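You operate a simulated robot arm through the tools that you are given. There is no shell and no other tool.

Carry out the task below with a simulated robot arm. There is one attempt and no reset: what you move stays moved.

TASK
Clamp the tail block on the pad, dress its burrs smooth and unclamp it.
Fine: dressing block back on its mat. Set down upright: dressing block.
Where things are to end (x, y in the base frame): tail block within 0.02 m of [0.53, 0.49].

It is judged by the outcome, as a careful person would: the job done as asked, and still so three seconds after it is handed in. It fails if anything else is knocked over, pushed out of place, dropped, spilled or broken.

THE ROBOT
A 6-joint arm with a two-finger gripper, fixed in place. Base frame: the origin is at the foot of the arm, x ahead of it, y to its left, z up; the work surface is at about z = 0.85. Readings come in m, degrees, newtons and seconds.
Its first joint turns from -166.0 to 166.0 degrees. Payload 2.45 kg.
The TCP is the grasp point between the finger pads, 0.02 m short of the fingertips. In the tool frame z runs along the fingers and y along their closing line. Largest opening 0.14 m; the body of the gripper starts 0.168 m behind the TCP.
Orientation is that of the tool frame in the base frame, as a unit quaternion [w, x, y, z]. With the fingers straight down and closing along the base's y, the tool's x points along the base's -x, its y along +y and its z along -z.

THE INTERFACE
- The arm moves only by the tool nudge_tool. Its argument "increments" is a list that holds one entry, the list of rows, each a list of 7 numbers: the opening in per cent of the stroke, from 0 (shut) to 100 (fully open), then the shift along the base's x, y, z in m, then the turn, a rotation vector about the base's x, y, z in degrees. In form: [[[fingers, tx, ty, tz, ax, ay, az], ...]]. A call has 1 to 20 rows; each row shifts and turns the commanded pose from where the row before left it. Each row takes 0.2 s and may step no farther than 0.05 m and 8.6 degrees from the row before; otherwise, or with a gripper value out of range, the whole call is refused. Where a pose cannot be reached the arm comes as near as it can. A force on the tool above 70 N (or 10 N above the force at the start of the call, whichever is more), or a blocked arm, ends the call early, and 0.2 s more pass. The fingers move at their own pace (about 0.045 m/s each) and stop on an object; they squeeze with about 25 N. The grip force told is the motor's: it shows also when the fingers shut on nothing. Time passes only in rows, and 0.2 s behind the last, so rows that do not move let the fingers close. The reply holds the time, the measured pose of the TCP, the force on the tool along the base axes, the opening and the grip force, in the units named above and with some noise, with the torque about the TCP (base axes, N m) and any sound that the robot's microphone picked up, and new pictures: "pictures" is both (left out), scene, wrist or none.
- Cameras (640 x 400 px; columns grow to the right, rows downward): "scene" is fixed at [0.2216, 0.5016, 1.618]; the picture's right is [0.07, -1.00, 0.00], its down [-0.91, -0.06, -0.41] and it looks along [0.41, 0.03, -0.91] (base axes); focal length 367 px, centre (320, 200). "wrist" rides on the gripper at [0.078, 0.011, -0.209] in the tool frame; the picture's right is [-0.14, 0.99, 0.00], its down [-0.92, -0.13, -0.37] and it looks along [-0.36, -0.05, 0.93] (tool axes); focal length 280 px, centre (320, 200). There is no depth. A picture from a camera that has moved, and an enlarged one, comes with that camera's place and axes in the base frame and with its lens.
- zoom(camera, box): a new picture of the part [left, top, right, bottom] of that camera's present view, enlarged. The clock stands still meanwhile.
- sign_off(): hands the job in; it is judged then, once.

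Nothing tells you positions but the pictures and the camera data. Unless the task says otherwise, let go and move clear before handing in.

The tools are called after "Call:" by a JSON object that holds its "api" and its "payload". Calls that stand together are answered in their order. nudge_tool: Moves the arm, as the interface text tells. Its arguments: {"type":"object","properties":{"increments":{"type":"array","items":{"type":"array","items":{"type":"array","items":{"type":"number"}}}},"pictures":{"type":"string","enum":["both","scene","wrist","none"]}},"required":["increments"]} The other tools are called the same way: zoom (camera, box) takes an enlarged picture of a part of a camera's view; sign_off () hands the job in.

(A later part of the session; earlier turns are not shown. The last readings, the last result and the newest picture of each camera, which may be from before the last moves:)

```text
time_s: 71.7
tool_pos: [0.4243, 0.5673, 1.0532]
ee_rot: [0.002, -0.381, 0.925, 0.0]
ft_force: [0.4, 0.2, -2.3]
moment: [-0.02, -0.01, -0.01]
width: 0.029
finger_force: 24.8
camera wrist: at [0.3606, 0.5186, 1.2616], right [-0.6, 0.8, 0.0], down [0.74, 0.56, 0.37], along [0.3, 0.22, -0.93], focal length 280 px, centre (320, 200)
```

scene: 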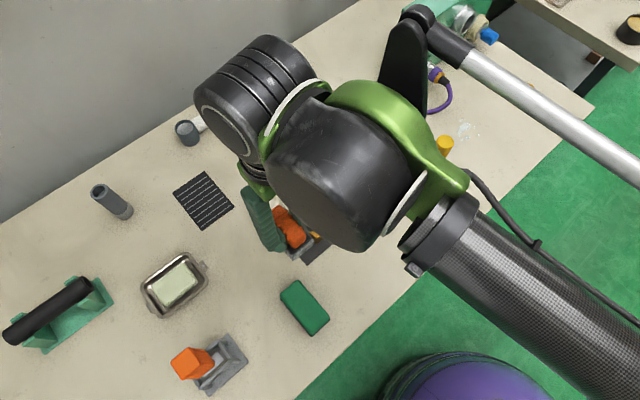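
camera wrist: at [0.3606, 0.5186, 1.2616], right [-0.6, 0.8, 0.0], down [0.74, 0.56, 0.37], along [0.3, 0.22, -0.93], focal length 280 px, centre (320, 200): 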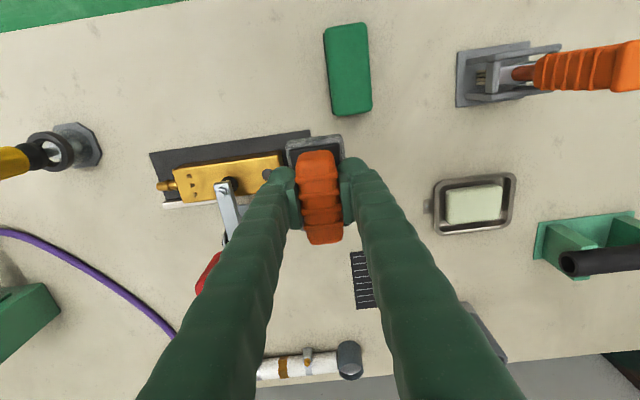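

Call:
{"api": "nudge_tool", "payload": {"increments": [[[10, 0.02, -0.02, 0, 0, 0, 0], [10, 0.026, -0.026, 0, 0, 0, 0], [10, 0.026, -0.026, 0, 0, 0, 0], [10, 0.026, -0.026, 0, 0, 0, 0], [10, 0.026, -0.015, 0, 0, 0, 0], [10, 0.0265, -0.0085, 0, 0, 0, 0], [10, 0, 0, 0, 0, 0, 0], [10, 0, 0, 0, 0, 0, 0]]], "pictures": "both"}}

Call:
{"api": "zoom", "payload": {"camera": "scene", "box": [260, 110, 420, 250]}}

Call:
{"api": "zoom", "payload": {"camera": "wrist", "box": [240, 90, 480, 270]}}

```text
time_s: 73.5
tool_pos: [0.5765, 0.4442, 1.0531]
ee_rot: [0.0, -0.381, 0.925, 0.001]
ft_force: [-0.2, -0.4, -3.5]
moment: [-0.03, 0.02, -0.02]
width: 0.0289
finger_force: 24.9
camera wrist: at [0.5122, 0.3952, 1.2623], right [-0.6, 0.8, 0.0], down [0.74, 0.56, 0.37], along [0.3, 0.22, -0.93], focal length 280 px, centre (320, 200)
```

scene: 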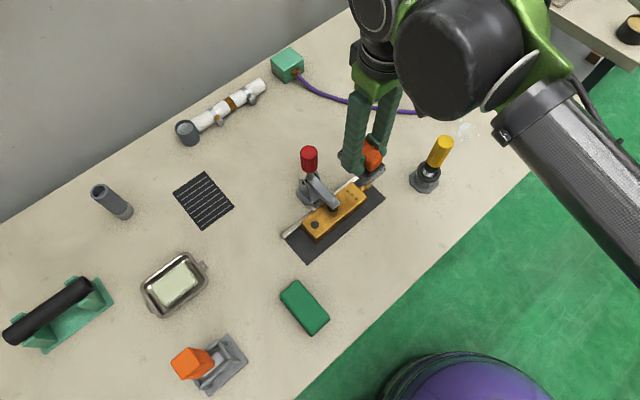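
wrist: 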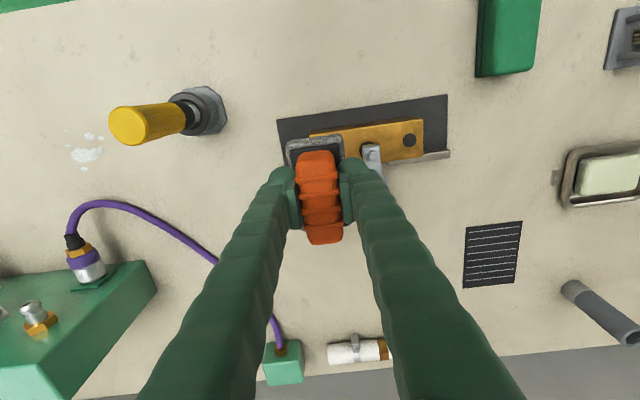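

```text
2.86 times, centred on (340, 180) of scene
camera zoom: at [0.2216, 0.5016, 1.618], right [0.07, -1.0, 0.0], down [-0.91, -0.06, -0.41], along [0.41, 0.03, -0.91], focal length 1049 px, centre (263, 257)
```

zoom: 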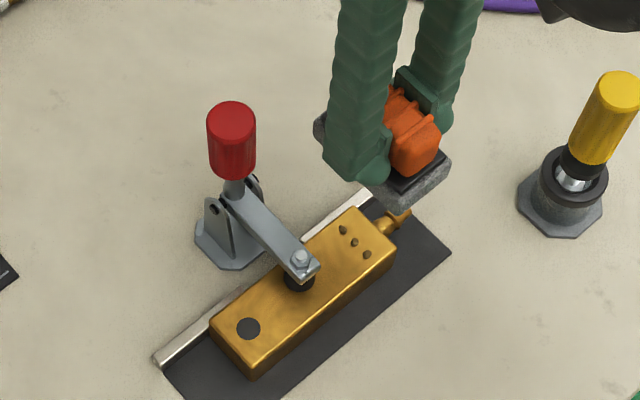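

```text
2.22 times, centred on (360, 180) of wrist
camera zoom: at [0.5122, 0.3952, 1.2623], right [-0.6, 0.8, 0.0], down [0.74, 0.56, 0.37], along [0.3, 0.22, -0.93], focal length 623 px, centre (231, 244)
```

zoom: 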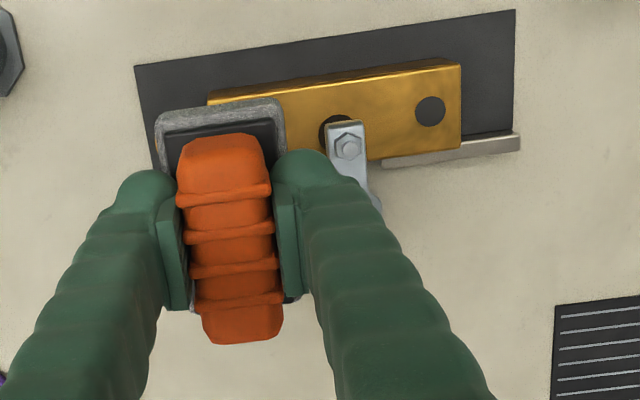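

I can see the three burrs clearly, just beside where the stone hovers; the clamp and block haven't moved. I'll lower the stone toward them in stages.

Call:
{"api": "nudge_tool", "payload": {"increments": [[[10, 0, 0, -0.03, 0, 0, 0], [10, 0, 0, -0.035, 0, 0, 0], [10, 0, 0, -0.03, 0, 0, 0], [10, 0, 0, -0.01, 0, 0, 0], [10, 0, 0, 0, 0, 0, 0]]], "pictures": "both"}}

Call:
{"api": "zoom", "payload": {"camera": "scene", "box": [260, 110, 420, 250]}}

Call:
{"api": "zoom", "payload": {"camera": "wrist", "box": [240, 90, 480, 270]}}

```text
time_s: 74.7
tool_pos: [0.5761, 0.4454, 0.9485]
ee_rot: [0.001, -0.381, 0.925, 0.001]
ft_force: [-0.7, -0.4, -1.4]
moment: [0.0, 0.03, 0.02]
width: 0.0291
finger_force: 25.0
camera wrist: at [0.512, 0.3963, 1.158], right [-0.6, 0.8, 0.0], down [0.74, 0.56, 0.37], along [0.3, 0.22, -0.93], focal length 280 px, centre (320, 200)
```

scene: 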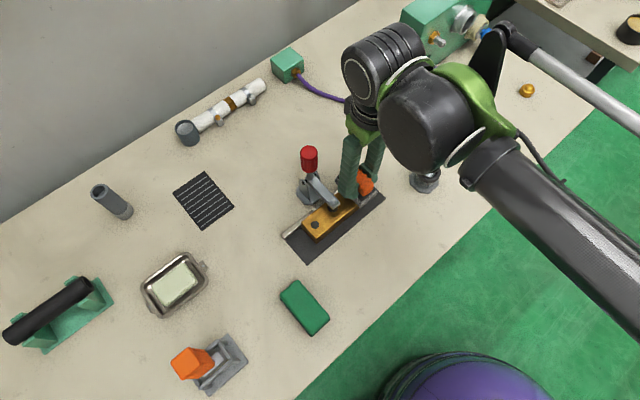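
wrist: 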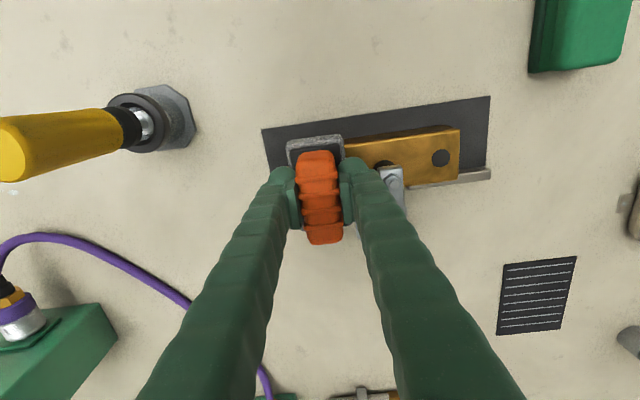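

```text
2.86 times, centred on (340, 180) of scene
camera zoom: at [0.2216, 0.5016, 1.618], right [0.07, -1.0, 0.0], down [-0.91, -0.06, -0.41], along [0.41, 0.03, -0.91], focal length 1049 px, centre (263, 257)
```

zoom: 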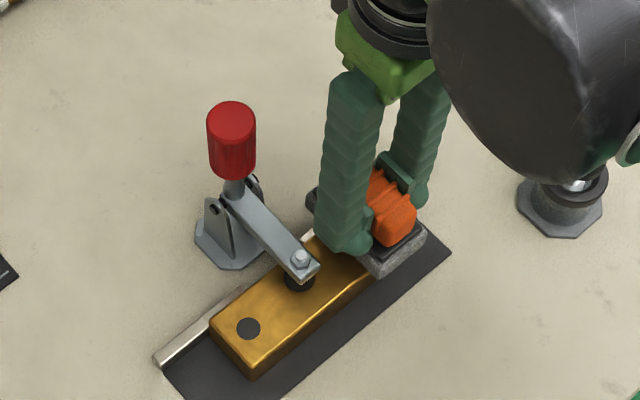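

```text
2.22 times, centred on (360, 180) of wrist
camera zoom: at [0.512, 0.3963, 1.158], right [-0.6, 0.8, 0.0], down [0.74, 0.56, 0.37], along [0.3, 0.22, -0.93], focal length 623 px, centre (231, 244)
```

zoom: 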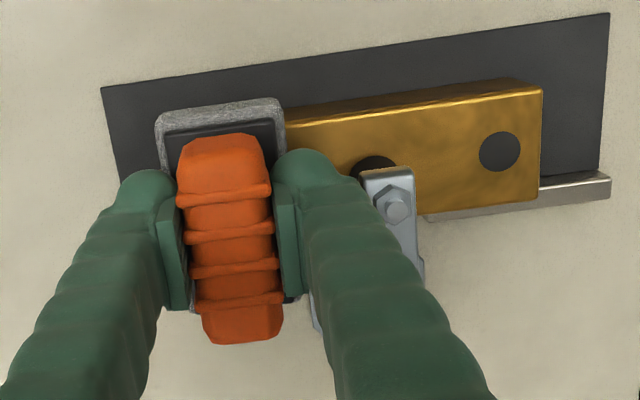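

Call:
{"api": "nudge_tool", "payload": {"increments": [[[10, 0, 0, -0.004, 0, 0, 0], [10, 0, 0, -0.003, 0, 0, 0], [10, 0, 0, 0, 0, 0, 0]]], "pictures": "none"}}

```text
time_s: 75.5
tool_pos: [0.5763, 0.4438, 0.9414]
ee_rot: [0.0, -0.381, 0.924, 0.001]
ft_force: [-0.5, 0.6, -2.6]
moment: [-0.02, -0.03, -0.04]
width: 0.0286
finger_force: 25.1
```

Call:
{"api": "nudge_tool", "payload": {"increments": [[[10, 0, 0, -0.002, 0, 0, 0], [10, 0, 0, 0, 0, 0, 0]]], "pictures": "none"}}

```text
time_s: 76.0
tool_pos: [0.5772, 0.4452, 0.9407]
ee_rot: [0.001, -0.381, 0.925, 0.001]
ft_force: [0.0, -0.6, -2.4]
moment: [0.0, 0.02, 0.01]
width: 0.0289
finger_force: 25.0
```

Call:
{"api": "nudge_tool", "payload": {"increments": [[[10, 0, 0, -0.0015, 0, 0, 0], [10, 0, 0, 0, 0, 0, 0]]], "pictures": "none"}}

```text
time_s: 76.7
tool_pos: [0.5771, 0.4448, 0.9369]
ee_rot: [0.001, -0.381, 0.924, 0.001]
ft_force: [0.1, 0.1, -1.9]
moment: [-0.03, 0.0, -0.01]
width: 0.0292
finger_force: 24.9
```

Call:
{"api": "nudge_tool", "payload": {"increments": [[[10, 0, 0, -0.001, 0, 0, 0], [10, 0, 0, 0, 0, 0, 0]]], "pictures": "none"}}

```text
time_s: 77.2
tool_pos: [0.5783, 0.445, 0.9362]
ee_rot: [0.0, -0.382, 0.924, 0.001]
ft_force: [-0.1, 0.4, -1.6]
moment: [0.01, 0.0, 0.01]
width: 0.0293
finger_force: 24.8
```

Call:
{"api": "nudge_tool", "payload": {"increments": [[[10, 0, 0, -0.001, 0, 0, 0], [10, 0, 0, 0, 0, 0, 0]]], "pictures": "none"}}

```text
time_s: 77.8
tool_pos: [0.577, 0.4446, 0.9362]
ee_rot: [0.002, -0.38, 0.925, 0.001]
ft_force: [4.0, 1.6, 11.3]
moment: [0.15, -0.26, 0.02]
width: 0.0291
finger_force: 24.8
```

The stone is now in contact with the burrs (about 13 N). I'll begin gentle strokes along the stone's length.

Call:
{"api": "nudge_tool", "payload": {"increments": [[[10, 0.002, 0.002, 0, 0, 0, 0], [10, 0.002, 0.002, 0, 0, 0, 0], [10, 0.002, 0.002, 0, 0, 0, 0], [10, 0.002, 0.002, 0, 0, 0, 0], [10, -0.002, -0.002, 0, 0, 0, 0], [10, -0.002, -0.002, 0, 0, 0, 0], [10, -0.002, -0.002, 0, 0, 0, 0], [10, -0.002, -0.002, 0, 0, 0, 0], [10, -0.002, -0.002, 0, 0, 0, 0], [10, -0.002, -0.002, 0, 0, 0, 0], [10, -0.002, -0.002, 0, 0, 0, 0], [10, -0.002, -0.002, 0, 0, 0, 0], [10, 0.002, 0.002, 0, 0, 0, 0], [10, 0.002, 0.002, 0, 0, 0, 0], [10, 0.002, 0.002, 0, 0, 0, 0], [10, 0.002, 0.002, 0, 0, 0, 0]]], "pictures": "both"}}

Call:
{"api": "zoom", "payload": {"camera": "scene", "box": [260, 110, 420, 250]}}

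Call:
{"api": "zoom", "payload": {"camera": "wrist", "box": [240, 90, 480, 270]}}

```text
time_s: 81.2
tool_pos: [0.5779, 0.4452, 0.9364]
ee_rot: [0.001, -0.38, 0.925, 0.002]
ft_force: [-0.3, 0.2, -2.4]
moment: [0.0, 0.01, -0.04]
width: 0.0291
finger_force: 24.8
camera wrist: at [0.5129, 0.3965, 1.146], right [-0.6, 0.8, 0.0], down [0.74, 0.56, 0.37], along [0.3, 0.22, -0.93], focal length 280 px, centre (320, 200)
```

scene: 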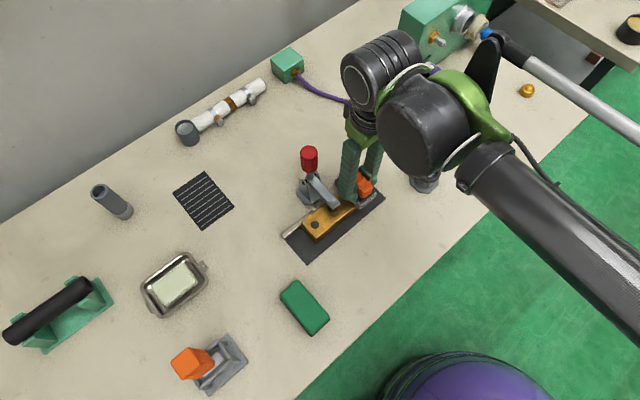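
wrist: 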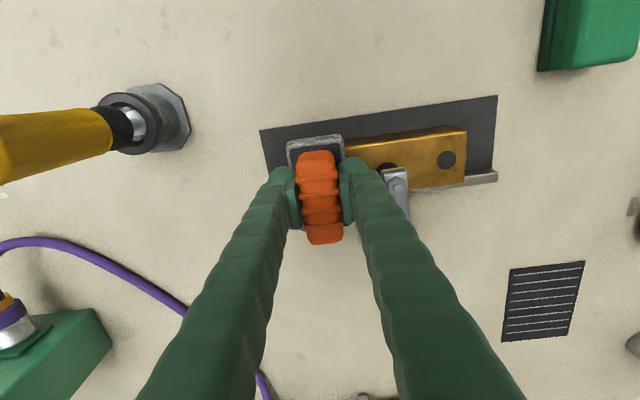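

```text
2.86 times, centred on (340, 180) of scene
camera zoom: at [0.2216, 0.5016, 1.618], right [0.07, -1.0, 0.0], down [-0.91, -0.06, -0.41], along [0.41, 0.03, -0.91], focal length 1049 px, centre (263, 257)
```

zoom: 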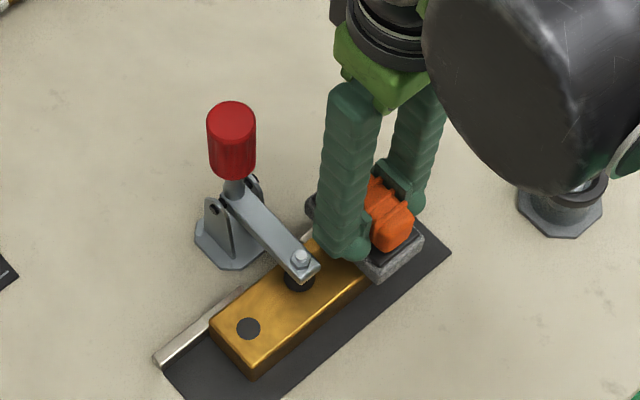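

```text
2.22 times, centred on (360, 180) of wrist
camera zoom: at [0.5129, 0.3965, 1.146], right [-0.6, 0.8, 0.0], down [0.74, 0.56, 0.37], along [0.3, 0.22, -0.93], focal length 623 px, centre (231, 244)
```

zoom: 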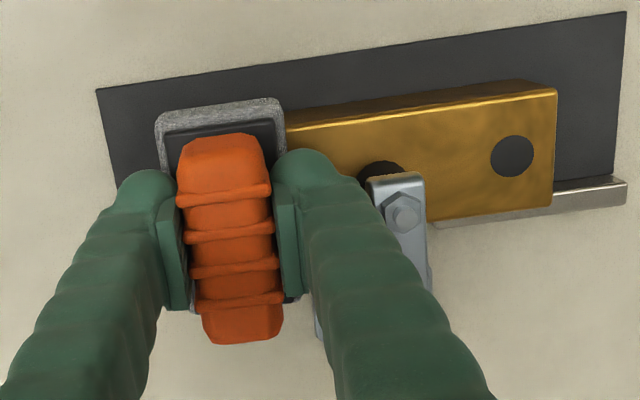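

Contact has gone light again, suggesting the burrs are wearing down. I'll lower a touch more and check contact.

Call:
{"api": "nudge_tool", "payload": {"increments": [[[10, 0, 0, -0.0007, 0, 0, 0], [10, 0, 0, 0, 0, 0, 0]]], "pictures": "none"}}

```text
time_s: 81.8
tool_pos: [0.5774, 0.4443, 0.9362]
ee_rot: [0.001, -0.381, 0.925, 0.001]
ft_force: [3.5, 2.6, 10.3]
moment: [0.05, -0.08, 0.04]
width: 0.029
finger_force: 25.4
```

Call:
{"api": "nudge_tool", "payload": {"increments": [[[10, 0.002, 0.002, 0, 0, 0, 0], [10, 0.002, 0.002, 0, 0, 0, 0], [10, 0.002, 0.002, 0, 0, 0, 0], [10, 0.002, 0.002, 0, 0, 0, 0], [10, -0.002, -0.002, 0, 0, 0, 0], [10, -0.002, -0.002, 0, 0, 0, 0], [10, -0.002, -0.002, 0, 0, 0, 0], [10, -0.002, -0.002, 0, 0, 0, 0], [10, -0.002, -0.002, 0, 0, 0, 0], [10, -0.002, -0.002, 0, 0, 0, 0], [10, -0.002, -0.002, 0, 0, 0, 0], [10, -0.002, -0.002, 0, 0, 0, 0], [10, 0.002, 0.002, 0, 0, 0, 0], [10, 0.002, 0.002, 0, 0, 0, 0], [10, 0.002, 0.002, 0, 0, 0, 0], [10, 0.002, 0.002, 0, 0, 0, 0]]], "pictures": "none"}}

```text
time_s: 85.2
tool_pos: [0.5772, 0.4455, 0.9365]
ee_rot: [0.001, -0.382, 0.924, 0.002]
ft_force: [-2.6, -1.8, 4.4]
moment: [-0.21, 0.18, -0.01]
width: 0.0289
finger_force: 25.5
```

I'll lift to inspect the burrs.

Call:
{"api": "nudge_tool", "payload": {"increments": [[[10, 0, 0, 0.02, 0, 0, 0], [10, 0, 0, 0.04, 0, 0, 0], [10, 0, 0, 0.04, 0, 0, 0], [10, 0, 0, 0.02, 0, 0, 0], [10, 0, 0, 0, 0, 0, 0]]], "pictures": "both"}}

Call:
{"api": "zoom", "payload": {"camera": "scene", "box": [300, 150, 400, 250]}}

Call:
{"api": "zoom", "payload": {"camera": "wrist", "box": [240, 90, 480, 270]}}

```text
time_s: 86.5
tool_pos: [0.5779, 0.4452, 1.0555]
ee_rot: [0.001, -0.381, 0.925, 0.001]
ft_force: [0.3, 0.7, -2.7]
moment: [-0.01, 0.0, 0.05]
width: 0.0292
finger_force: 25.2
camera wrist: at [0.5127, 0.3961, 1.2651], right [-0.6, 0.8, 0.0], down [0.74, 0.56, 0.37], along [0.3, 0.22, -0.93], focal length 280 px, centre (320, 200)
```

scene: 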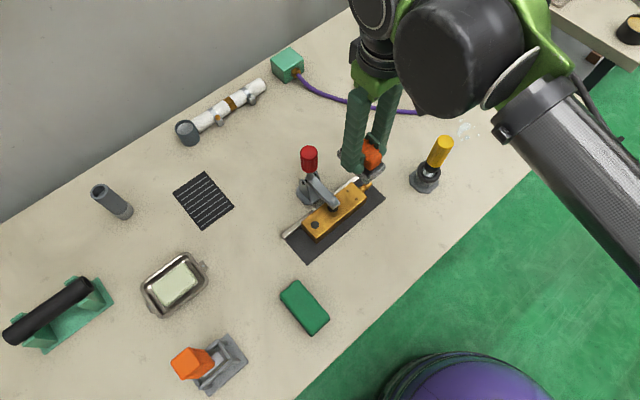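
wrist: 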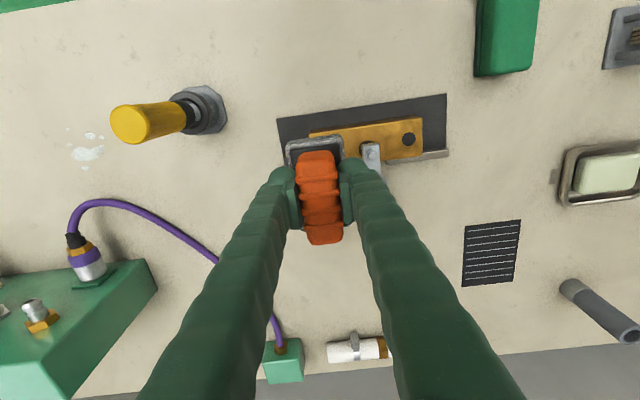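

```text
4.00 times, centred on (350, 200) of scene
camera zoom: at [0.2216, 0.5016, 1.618], right [0.07, -1.0, 0.0], down [-0.91, -0.06, -0.41], along [0.41, 0.03, -0.91], focal length 1469 px, centre (200, 200)
```

zoom: 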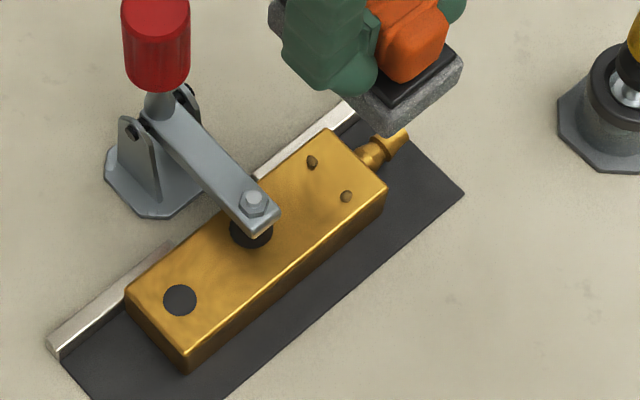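

```text
2.22 times, centred on (360, 180) of wrist
camera zoom: at [0.5127, 0.3961, 1.2651], right [-0.6, 0.8, 0.0], down [0.74, 0.56, 0.37], along [0.3, 0.22, -0.93], focal length 623 px, centre (231, 244)
```

zoom: 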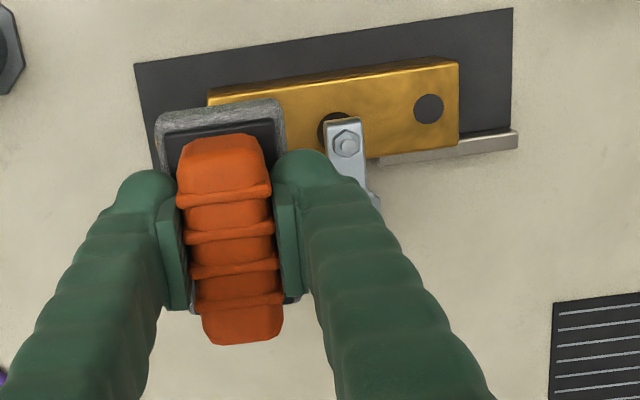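

The middle burr is gone; the two outer ones remain. I'll centre the stone's strokes on the fence-side burr next (u≈0.737).

Call:
{"api": "nudge_tool", "payload": {"increments": [[[10, 0.0096, 0.0096, 0, 0, 0, 0], [10, 0, 0, -0.03, 0, 0, 0], [10, 0, 0, -0.04, 0, 0, 0], [10, 0, 0, -0.035, 0, 0, 0], [10, 0, 0, -0.012, 0, 0, 0], [10, 0, 0, -0.0025, 0, 0, 0], [10, 0, 0, 0, 0, 0, 0]]], "pictures": "both"}}

Call:
{"api": "zoom", "payload": {"camera": "scene", "box": [260, 110, 420, 250]}}

```text
time_s: 88.0
tool_pos: [0.5877, 0.455, 0.9364]
ee_rot: [0.0, -0.382, 0.924, 0.0]
ft_force: [0.0, 0.2, -0.7]
moment: [-0.07, 0.06, -0.01]
width: 0.0291
finger_force: 25.1
camera wrist: at [0.5232, 0.4063, 1.1458], right [-0.6, 0.8, 0.0], down [0.74, 0.56, 0.37], along [0.3, 0.22, -0.93], focal length 280 px, centre (320, 200)
```

scene: 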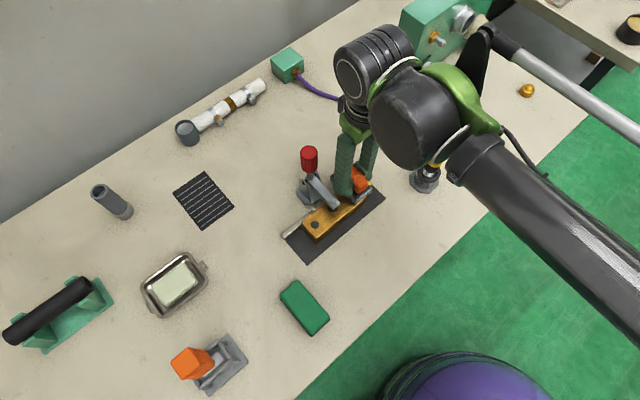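
wrist: 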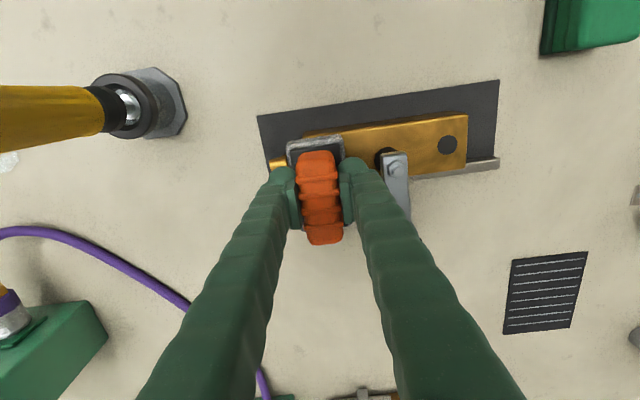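

```text
2.86 times, centred on (340, 180) of scene
camera zoom: at [0.2216, 0.5016, 1.618], right [0.07, -1.0, 0.0], down [-0.91, -0.06, -0.41], along [0.41, 0.03, -0.91], focal length 1049 px, centre (263, 257)
```

zoom: 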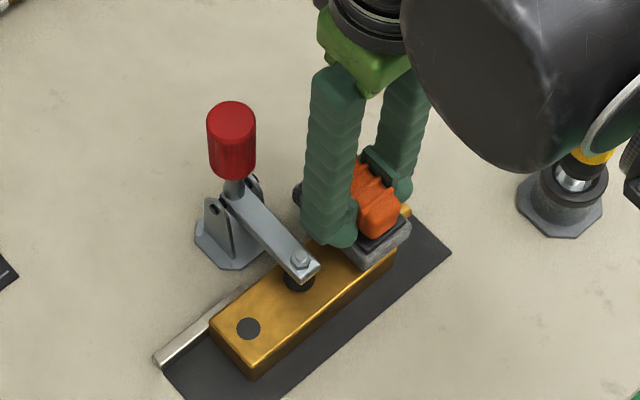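

Call:
{"api": "nudge_tool", "payload": {"increments": [[[10, 0, 0, -0.0006, 0, 0, 0], [10, 0, 0, 0, 0, 0, 0]]], "pictures": "none"}}

```text
time_s: 88.7
tool_pos: [0.587, 0.4553, 0.936]
ee_rot: [0.001, -0.381, 0.925, 0.002]
ft_force: [3.5, 0.6, 15.5]
moment: [-0.16, 0.1, -0.03]
width: 0.0286
finger_force: 25.1
```

Call:
{"api": "nudge_tool", "payload": {"increments": [[[10, 0.002, 0.002, 0, 0, 0, 0], [10, 0.002, 0.002, 0, 0, 0, 0], [10, 0.002, 0.002, 0, 0, 0, 0], [10, 0.001, 0.001, 0, 0, 0, 0], [10, -0.002, -0.002, 0, 0, 0, 0], [10, -0.002, -0.002, 0, 0, 0, 0], [10, -0.002, -0.002, 0, 0, 0, 0], [10, -0.002, -0.002, 0, 0, 0, 0], [10, -0.002, -0.002, 0, 0, 0, 0], [10, -0.002, -0.002, 0, 0, 0, 0], [10, -0.002, -0.002, 0, 0, 0, 0], [10, 0.002, 0.002, 0, 0, 0, 0], [10, 0.002, 0.002, 0, 0, 0, 0], [10, 0.002, 0.002, 0, 0, 0, 0], [10, 0.002, 0.002, 0, 0, 0, 0], [10, 0.002, 0.002, 0, 0, 0, 0], [10, 0.002, 0.002, 0, 0, 0, 0], [10, -0.002, -0.002, 0, 0, 0, 0], [10, -0.002, -0.002, 0, 0, 0, 0], [10, -0.001, -0.001, 0, 0, 0, 0]]], "pictures": "none"}}

```text
time_s: 92.8
tool_pos: [0.5868, 0.455, 0.9356]
ee_rot: [0.001, -0.381, 0.925, 0.002]
ft_force: [3.1, 2.4, 6.3]
moment: [0.06, -0.09, 0.02]
width: 0.0293
finger_force: 25.0
```

Call:
{"api": "nudge_tool", "payload": {"increments": [[[10, 0, 0, 0.02, 0, 0, 0], [10, 0, 0, 0.04, 0, 0, 0], [10, 0, 0, 0.04, 0, 0, 0], [10, 0, 0, 0.02, 0, 0, 0], [10, 0, 0, 0, 0, 0, 0]]], "pictures": "scene"}}

Call:
{"api": "zoom", "payload": {"camera": "scene", "box": [300, 150, 400, 250]}}

```text
time_s: 94.0
tool_pos: [0.5868, 0.4536, 1.0554]
ee_rot: [0.001, -0.381, 0.925, 0.001]
ft_force: [-0.6, -0.5, -1.5]
moment: [0.0, 0.02, -0.01]
width: 0.0291
finger_force: 25.2
```

scene: 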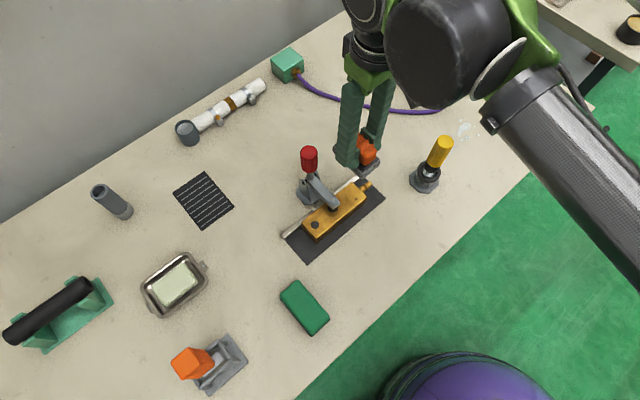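

```text
4.00 times, centred on (350, 200) of scene
camera zoom: at [0.2216, 0.5016, 1.618], right [0.07, -1.0, 0.0], down [-0.91, -0.06, -0.41], along [0.41, 0.03, -0.91], focal length 1469 px, centre (200, 200)
```

zoom: 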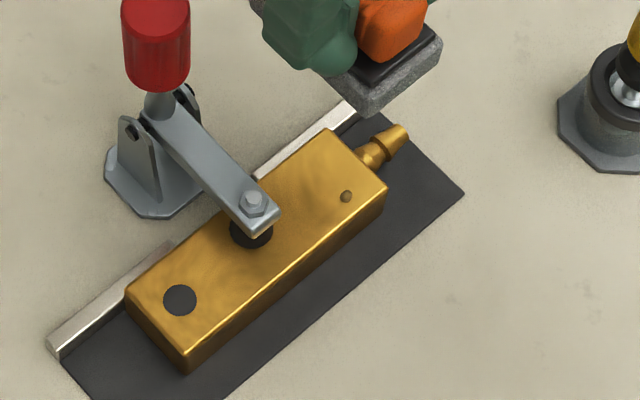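

Two burrs are gone, and only the front one (u≈0.710) remains. I'll shift there and repeat.

Call:
{"api": "nudge_tool", "payload": {"increments": [[[10, -0.0095, -0.0095, 0, 0, 0, 0], [10, -0.0094, -0.0094, 0, 0, 0, 0], [10, 0, 0, -0.03, 0, 0, 0], [10, 0, 0, -0.04, 0, 0, 0], [10, 0, 0, -0.035, 0, 0, 0], [10, 0, 0, -0.012, 0, 0, 0], [10, 0, 0, -0.0025, 0, 0, 0], [10, 0, 0, 0, 0, 0, 0]]], "pictures": "none"}}

```text
time_s: 95.8
tool_pos: [0.5685, 0.4375, 0.9353]
ee_rot: [0.001, -0.381, 0.925, 0.001]
ft_force: [1.4, 2.6, 4.7]
moment: [0.1, -0.2, -0.02]
width: 0.0288
finger_force: 24.9
```

Call:
{"api": "nudge_tool", "payload": {"increments": [[[10, 0, 0, -0.0003, 0, 0, 0], [10, 0.002, 0.002, 0, 0, 0, 0], [10, 0.002, 0.002, 0, 0, 0, 0], [10, 0.002, 0.002, 0, 0, 0, 0], [10, -0.002, -0.002, 0, 0, 0, 0], [10, -0.002, -0.002, 0, 0, 0, 0], [10, -0.002, -0.002, 0, 0, 0, 0], [10, -0.002, -0.002, 0, 0, 0, 0], [10, -0.002, -0.002, 0, 0, 0, 0], [10, -0.002, -0.002, 0, 0, 0, 0], [10, -0.002, -0.002, 0, 0, 0, 0], [10, 0.002, 0.002, 0, 0, 0, 0], [10, 0.002, 0.002, 0, 0, 0, 0], [10, 0.002, 0.002, 0, 0, 0, 0], [10, 0.002, 0.002, 0, 0, 0, 0], [10, 0.002, 0.002, 0, 0, 0, 0], [10, 0.002, 0.002, 0, 0, 0, 0], [10, -0.002, -0.002, 0, 0, 0, 0], [10, -0.002, -0.002, 0, 0, 0, 0], [10, 0, 0, 0, 0, 0, 0]]], "pictures": "none"}}

Call:
{"api": "nudge_tool", "payload": {"increments": [[[10, 0, 0, 0.02, 0, 0, 0], [10, 0, 0, 0.04, 0, 0, 0], [10, 0.008, 0.008, 0.04, 0, 0, 0], [10, 0.008, 0.008, 0.02, 0, 0, 0], [10, 0, 0, 0, 0, 0, 0]]], "pictures": "scene"}}

Call:
{"api": "zoom", "payload": {"camera": "scene", "box": [300, 150, 400, 250]}}

```text
time_s: 100.0
tool_pos: [0.568, 0.4367, 0.9359]
ee_rot: [0.002, -0.381, 0.925, 0.001]
ft_force: [11.8, 10.3, 34.0]
moment: [0.45, -0.47, 0.01]
width: 0.0291
finger_force: 24.9
```

```text
time_s: 101.2
tool_pos: [0.5843, 0.4525, 1.0571]
ee_rot: [0.001, -0.381, 0.925, 0.001]
ft_force: [-0.3, -0.1, -2.4]
moment: [-0.02, 0.01, 0.01]
width: 0.0289
finger_force: 24.9
```

scene: 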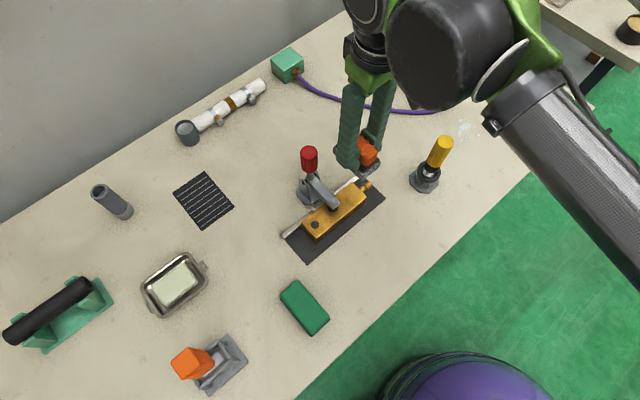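

```text
4.00 times, centred on (350, 200) of scene
camera zoom: at [0.2216, 0.5016, 1.618], right [0.07, -1.0, 0.0], down [-0.91, -0.06, -0.41], along [0.41, 0.03, -0.91], focal length 1469 px, centre (200, 200)
```

zoom: 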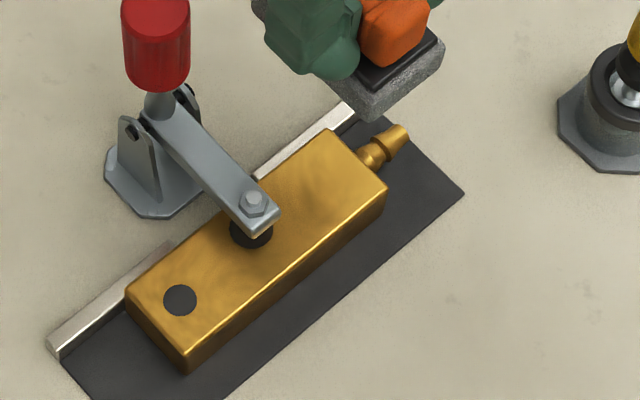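

All three burrs are gone and the block hasn't shifted. Now I'll carry the dressing block back around the clamp toward its mat, staying low to avoid overstretching.

Call:
{"api": "nudge_tool", "payload": {"increments": [[[10, -0.012, -0.012, 0, 0, 0, 0], [10, -0.0115, -0.0115, 0, 0, 0, 0], [10, -0.02, 0.02, 0, 0, 0, 0], [10, -0.0235, 0.0235, 0, 0, 0, 0], [10, -0.0235, 0.0235, 0, 0, 0, 0], [10, -0.0235, 0.0235, 0, 0, 0, 0], [10, -0.0235, 0.0235, 0, 0, 0, 0], [10, -0.0226, 0.0226, 0, 0, 0, 0], [10, 0, 0, 0, 0, 0, 0]]], "pictures": "scene"}}

```text
time_s: 103.2
tool_pos: [0.4224, 0.5652, 1.0553]
ee_rot: [0.001, -0.38, 0.925, 0.001]
ft_force: [0.6, -1.2, -1.9]
moment: [-0.01, -0.01, -0.01]
width: 0.0289
finger_force: 24.7
```

scene: 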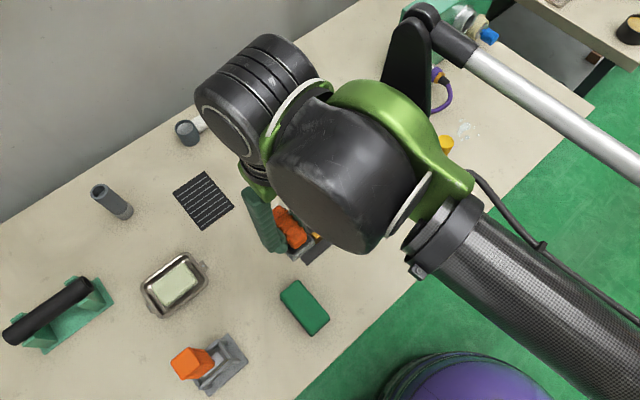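

Call:
{"api": "nudge_tool", "payload": {"increments": [[[10, 0.01, 0.018, -0.005, 0, 0, 0.33], [10, 0.017, 0.0295, -0.007, 0, 0, 0], [10, 0.017, 0.0295, -0.007, 0, 0, 0], [10, 0.017, 0.0295, -0.007, 0, 0, 0], [10, 0.017, 0.0295, -0.007, 0, 0, 0], [10, 0.017, 0.0295, -0.007, 0, 0, 0], [10, 0.017, 0.0295, -0.007, 0, 0, 0], [10, 0.0171, 0.0293, -0.008, 0, 0, 0], [10, 0, 0, 0, 0, 0, 0], [10, 0, 0, 0, 0, 0, 0]]], "pictures": "both"}}

Call:
{"api": "zoom", "payload": {"camera": "wrist", "box": [240, 80, 400, 250]}}

Call:
{"api": "zoom", "payload": {"camera": "scene", "box": [140, 110, 280, 250]}}

```text
time_s: 105.5
tool_pos: [0.5532, 0.7906, 1.0009]
ee_rot: [0.0, -0.383, 0.924, 0.002]
ft_force: [-0.3, 0.8, -2.7]
moment: [0.03, 0.02, -0.01]
width: 0.0292
finger_force: 25.0
camera wrist: at [0.4892, 0.7418, 1.2107], right [-0.6, 0.8, 0.0], down [0.74, 0.56, 0.37], along [0.29, 0.23, -0.93], focal length 280 px, centre (320, 200)
```

scene: 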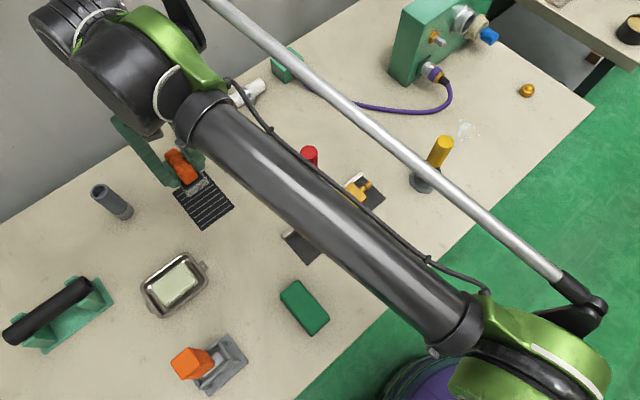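
wrist: 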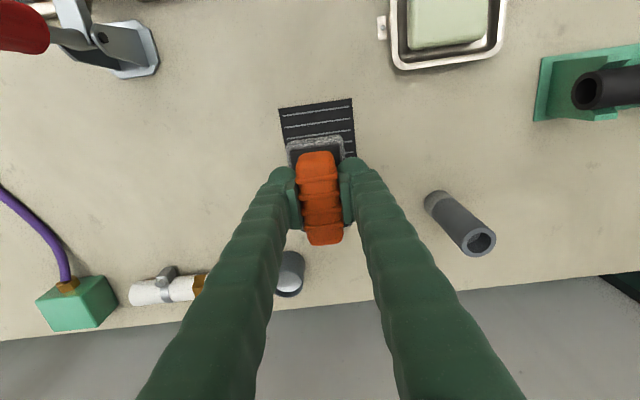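

```text
2.35 times, centred on (320, 165) of wrist
camera zoom: at [0.4892, 0.7418, 1.2107], right [-0.6, 0.8, 0.0], down [0.74, 0.56, 0.37], along [0.29, 0.23, -0.93], focal length 660 px, centre (320, 282)
```

zoom: 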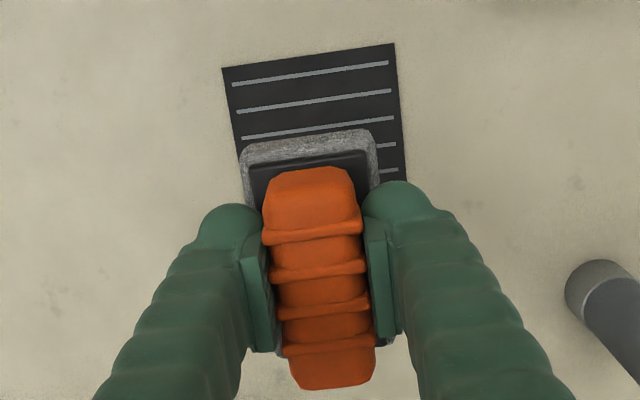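

```text
2.86 times, centred on (210, 180) of scene
camera zoom: at [0.2216, 0.5016, 1.618], right [0.07, -1.0, 0.0], down [-0.91, -0.06, -0.41], along [0.41, 0.03, -0.91], focal length 1049 px, centre (634, 257)
```

zoom: 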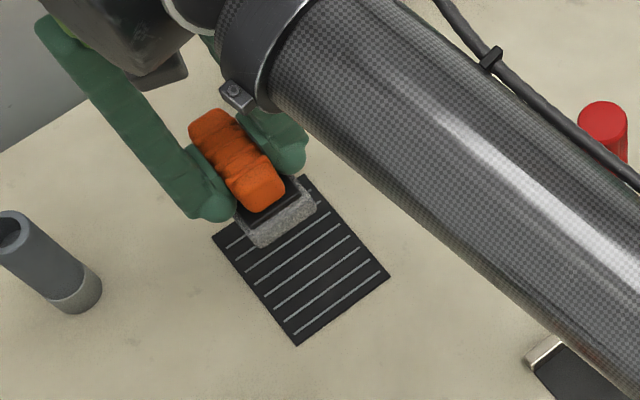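

It's positioned over its mat as before. I'll lower it gently.

Call:
{"api": "nudge_tool", "payload": {"increments": [[[10, -0.0005, 0, -0.03, 0, 0, 0], [10, 0, 0, -0.035, 0, 0, 0], [10, 0, 0, -0.02, 0, 0, 0], [10, 0, 0, -0.008, 0, 0, 0], [10, 0, 0, 0, 0, 0, 0]]], "pictures": "both"}}

Call:
{"api": "zoom", "payload": {"camera": "wrist", "box": [240, 80, 400, 250]}}

Call:
{"api": "zoom", "payload": {"camera": "scene", "box": [140, 130, 260, 250]}}

```text
time_s: 106.7
tool_pos: [0.5533, 0.7899, 0.9075]
ee_rot: [0.001, -0.383, 0.924, 0.002]
ft_force: [-0.2, 0.1, -2.4]
moment: [0.01, 0.01, 0.0]
width: 0.029
finger_force: 25.3
camera wrist: at [0.4884, 0.74, 1.1172], right [-0.6, 0.8, 0.0], down [0.74, 0.56, 0.37], along [0.29, 0.23, -0.93], focal length 280 px, centre (320, 200)
```

scene: 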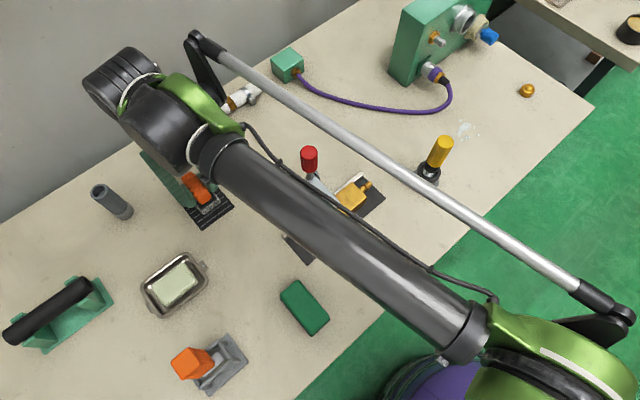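
wrist: 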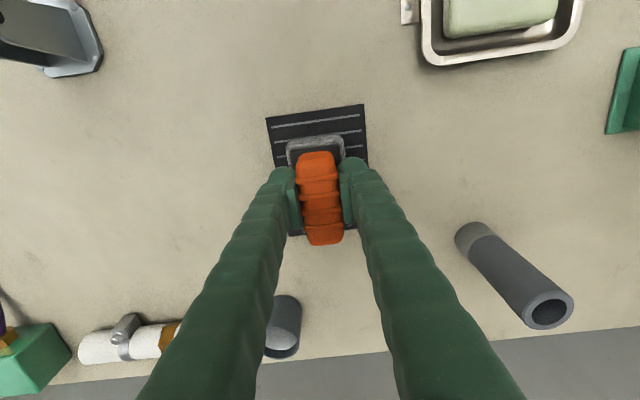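

```text
2.35 times, centred on (320, 165) of wrist
camera zoom: at [0.4884, 0.74, 1.1172], right [-0.6, 0.8, 0.0], down [0.74, 0.56, 0.37], along [0.29, 0.23, -0.93], focal length 660 px, centre (320, 282)
```

zoom: 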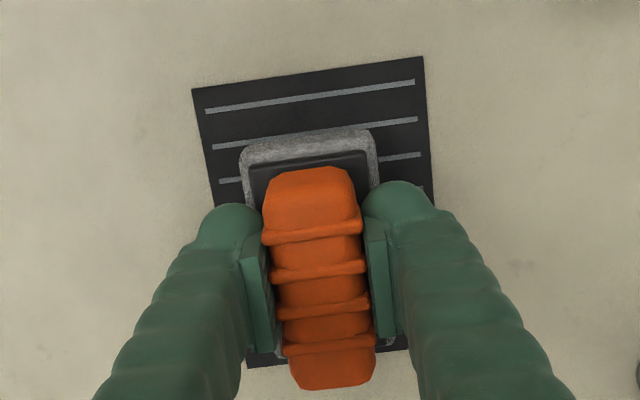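

```text
3.33 times, centred on (200, 190) of scene
camera zoom: at [0.2216, 0.5016, 1.618], right [0.07, -1.0, 0.0], down [-0.91, -0.06, -0.41], along [0.41, 0.03, -0.91], focal length 1224 px, centre (720, 233)
```

zoom: 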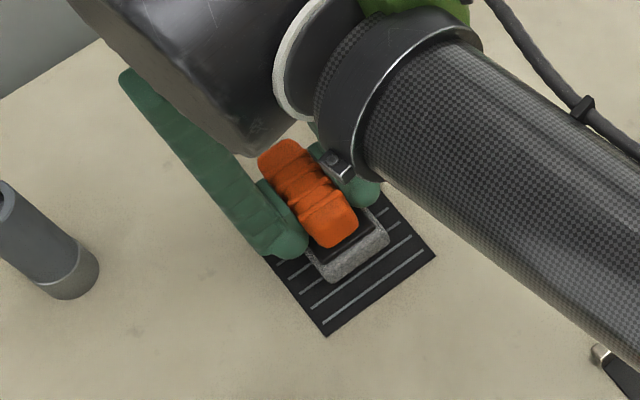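

Call:
{"api": "nudge_tool", "payload": {"increments": [[[10, 0, 0, -0.004, 0, 0, 0], [10, 0, 0, -0.0015, 0, 0, 0], [10, 0, 0, 0, 0, 0, 0]]], "pictures": "none"}}

```text
time_s: 107.5
tool_pos: [0.5519, 0.7903, 0.9024]
ee_rot: [0.001, -0.384, 0.923, 0.002]
ft_force: [-0.3, -0.1, -3.0]
moment: [0.0, -0.01, 0.02]
width: 0.029
finger_force: 25.4
```

Call:
{"api": "nudge_tool", "payload": {"increments": [[[10, 0, 0, -0.001, 0, 0, 0], [10, 0, 0, -0.001, 0, 0, 0], [10, 0, 0, 0, 0, 0, 0]]], "pictures": "none"}}

```text
time_s: 108.2
tool_pos: [0.5511, 0.7884, 0.8995]
ee_rot: [0.0, -0.384, 0.923, 0.001]
ft_force: [-0.6, -0.7, -1.2]
moment: [0.0, 0.0, -0.02]
width: 0.0288
finger_force: 25.2
```

Call:
{"api": "nudge_tool", "payload": {"increments": [[[10, 0, 0, -0.0008, 0, 0, 0], [10, 0, 0, 0, 0, 0, 0]]], "pictures": "none"}}

```text
time_s: 108.8
tool_pos: [0.5525, 0.79, 0.8995]
ee_rot: [0.002, -0.384, 0.923, 0.001]
ft_force: [0.3, 1.0, -0.3]
moment: [-0.07, -0.01, 0.04]
width: 0.0291
finger_force: 25.5
```

It's touching the mat (weight carried). I'll settle it a fraction more and open the fingers.

Call:
{"api": "nudge_tool", "payload": {"increments": [[[10, 0, 0, -0.0003, 0, 0, 0], [25, 0, 0, 0, 0, 0, 0], [40, 0, 0, 0, 0, 0, 0], [50, 0, 0, 0, 0, 0, 0], [50, 0, 0, 0, 0, 0, 0], [50, 0, 0, 0.01, 0, 0, 0], [50, 0, 0, 0.03, 0, 0, 0], [50, 0, 0, 0.04, 0, 0, 0], [50, 0, 0, 0.03, 0, 0, 0], [50, 0, 0, 0, 0, 0, 0]]], "pictures": "both"}}

Call:
{"api": "zoom", "payload": {"camera": "wrist", "box": [240, 80, 400, 250]}}

Call:
{"api": "zoom", "payload": {"camera": "scene", "box": [140, 130, 260, 250]}}

```text
time_s: 111.0
tool_pos: [0.5518, 0.7879, 1.01]
ee_rot: [0.0, -0.384, 0.923, 0.003]
ft_force: [-0.9, -0.1, -0.1]
moment: [-0.02, 0.01, -0.02]
width: 0.0698
finger_force: 0.0
camera wrist: at [0.4884, 0.7391, 1.22], right [-0.6, 0.8, 0.0], down [0.74, 0.56, 0.37], along [0.29, 0.23, -0.93], focal length 280 px, centre (320, 200)
```

scene: 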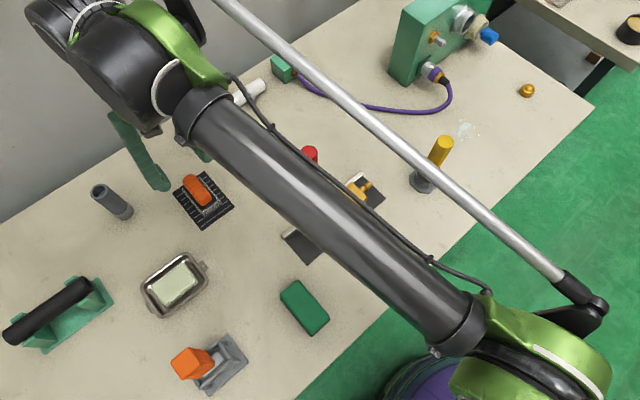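
wrist: 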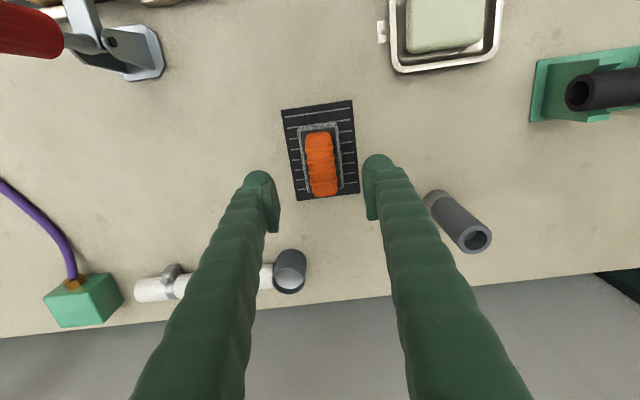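

```text
2.35 times, centred on (320, 165) of wrist
camera zoom: at [0.4884, 0.7391, 1.22], right [-0.6, 0.8, 0.0], down [0.74, 0.56, 0.37], along [0.29, 0.23, -0.93], focal length 660 px, centre (320, 282)
```

zoom: 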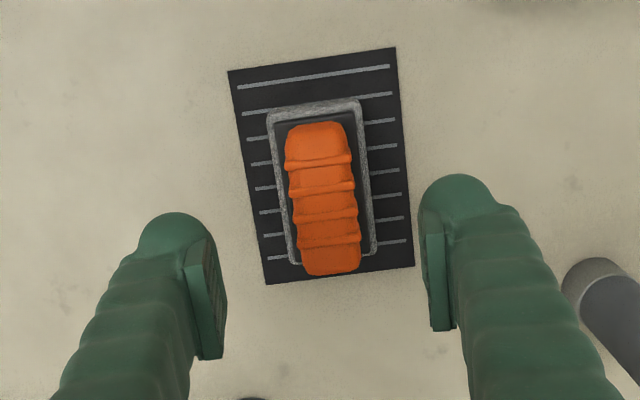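

```text
3.33 times, centred on (200, 190) of scene
camera zoom: at [0.2216, 0.5016, 1.618], right [0.07, -1.0, 0.0], down [-0.91, -0.06, -0.41], along [0.41, 0.03, -0.91], focal length 1224 px, centre (720, 233)
```

zoom: 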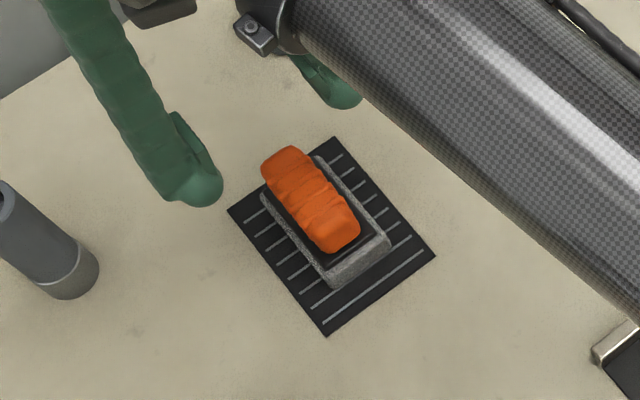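

The dressing block is back on its mat, upright and centred. Now for unclamping: I'll go back in toward the pad side, tilting the tool as before so the fingers point at the upright handle.

Call:
{"api": "nudge_tool", "payload": {"increments": [[[50, -0.016, -0.0278, 0.005, 0, 0, 0], [50, -0.016, -0.0278, 0.005, 0, 0, 0], [50, -0.016, -0.0278, 0.005, 0, 0, 0], [50, -0.016, -0.0278, 0.006, 0, 0, 0], [50, -0.016, -0.0278, 0.006, 0, 0, 0], [50, -0.016, -0.0278, 0.006, 0, 0, 0], [50, -0.016, -0.0278, 0.006, 0, 0, 0], [50, -0.0155, -0.0276, 0.006, 0, 0, 0], [50, 0, 0, 0, 0, 0, 0], [50, 0.0145, -0.016, 0.007, 5.55, -5.5, 0], [50, 0.0145, -0.016, 0.007, 5.55, -5.5, 0], [50, 0.0145, -0.016, 0.007, 5.55, -5.5, 0], [50, 0.0145, -0.016, 0.007, 5.55, -5.5, 0], [50, 0.0145, -0.016, 0.007, 5.55, -5.5, 0], [50, 0.0144, -0.0162, 0.007, 5.55, -5.5, 0], [50, 0, 0, 0, 0, 0, 0]]], "pictures": "both"}}

Call:
{"api": "zoom", "payload": {"camera": "scene", "box": [240, 100, 400, 260]}}

Call:
{"api": "zoom", "payload": {"camera": "wrist", "box": [200, 0, 440, 240]}}

```text
time_s: 114.5
tool_pos: [0.5113, 0.4705, 1.0975]
ee_rot: [0.368, -0.352, 0.847, 0.155]
ft_force: [0.4, -0.2, 0.2]
moment: [0.0, -0.01, 0.01]
width: 0.07
finger_force: 0.1
camera wrist: at [0.3569, 0.3316, 1.1833], right [-0.64, 0.76, 0.1], down [0.34, 0.16, 0.93], along [0.69, 0.62, -0.37], focal length 280 px, centre (320, 200)
```

scene: 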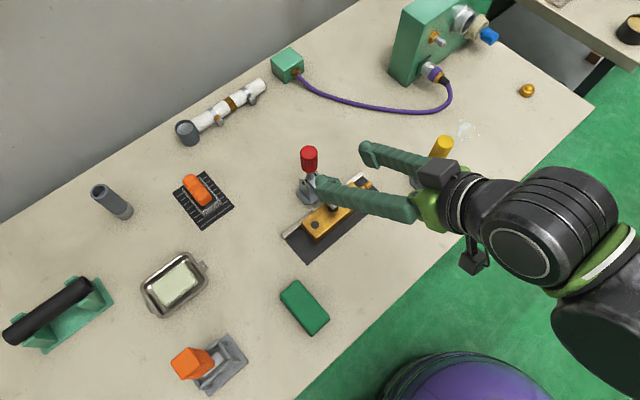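
wrist: 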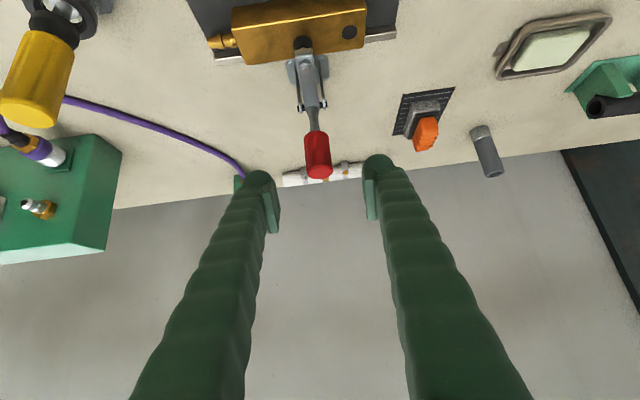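

```text
2.50 times, centred on (320, 180) of scene
camera zoom: at [0.2216, 0.5016, 1.618], right [0.07, -1.0, 0.0], down [-0.91, -0.06, -0.41], along [0.41, 0.03, -0.91], focal length 918 px, centre (320, 250)
```

zoom: 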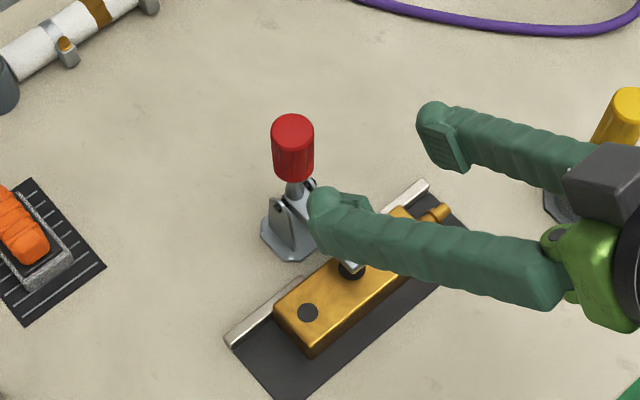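

```text
1.67 times, centred on (320, 120) of wrist
camera zoom: at [0.3569, 0.3316, 1.1833], right [-0.64, 0.76, 0.1], down [0.34, 0.16, 0.93], along [0.69, 0.62, -0.37], focal length 467 px, centre (320, 333)
```

zoom: 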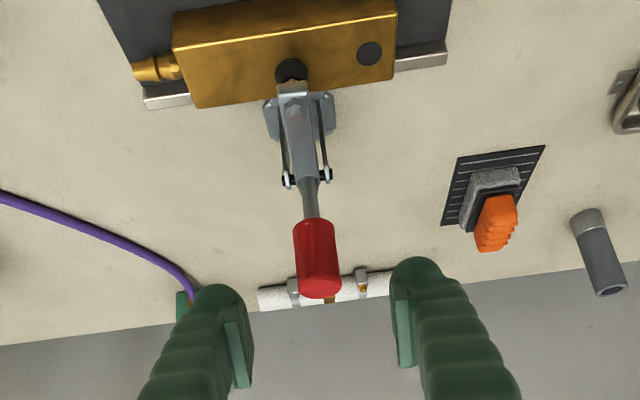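

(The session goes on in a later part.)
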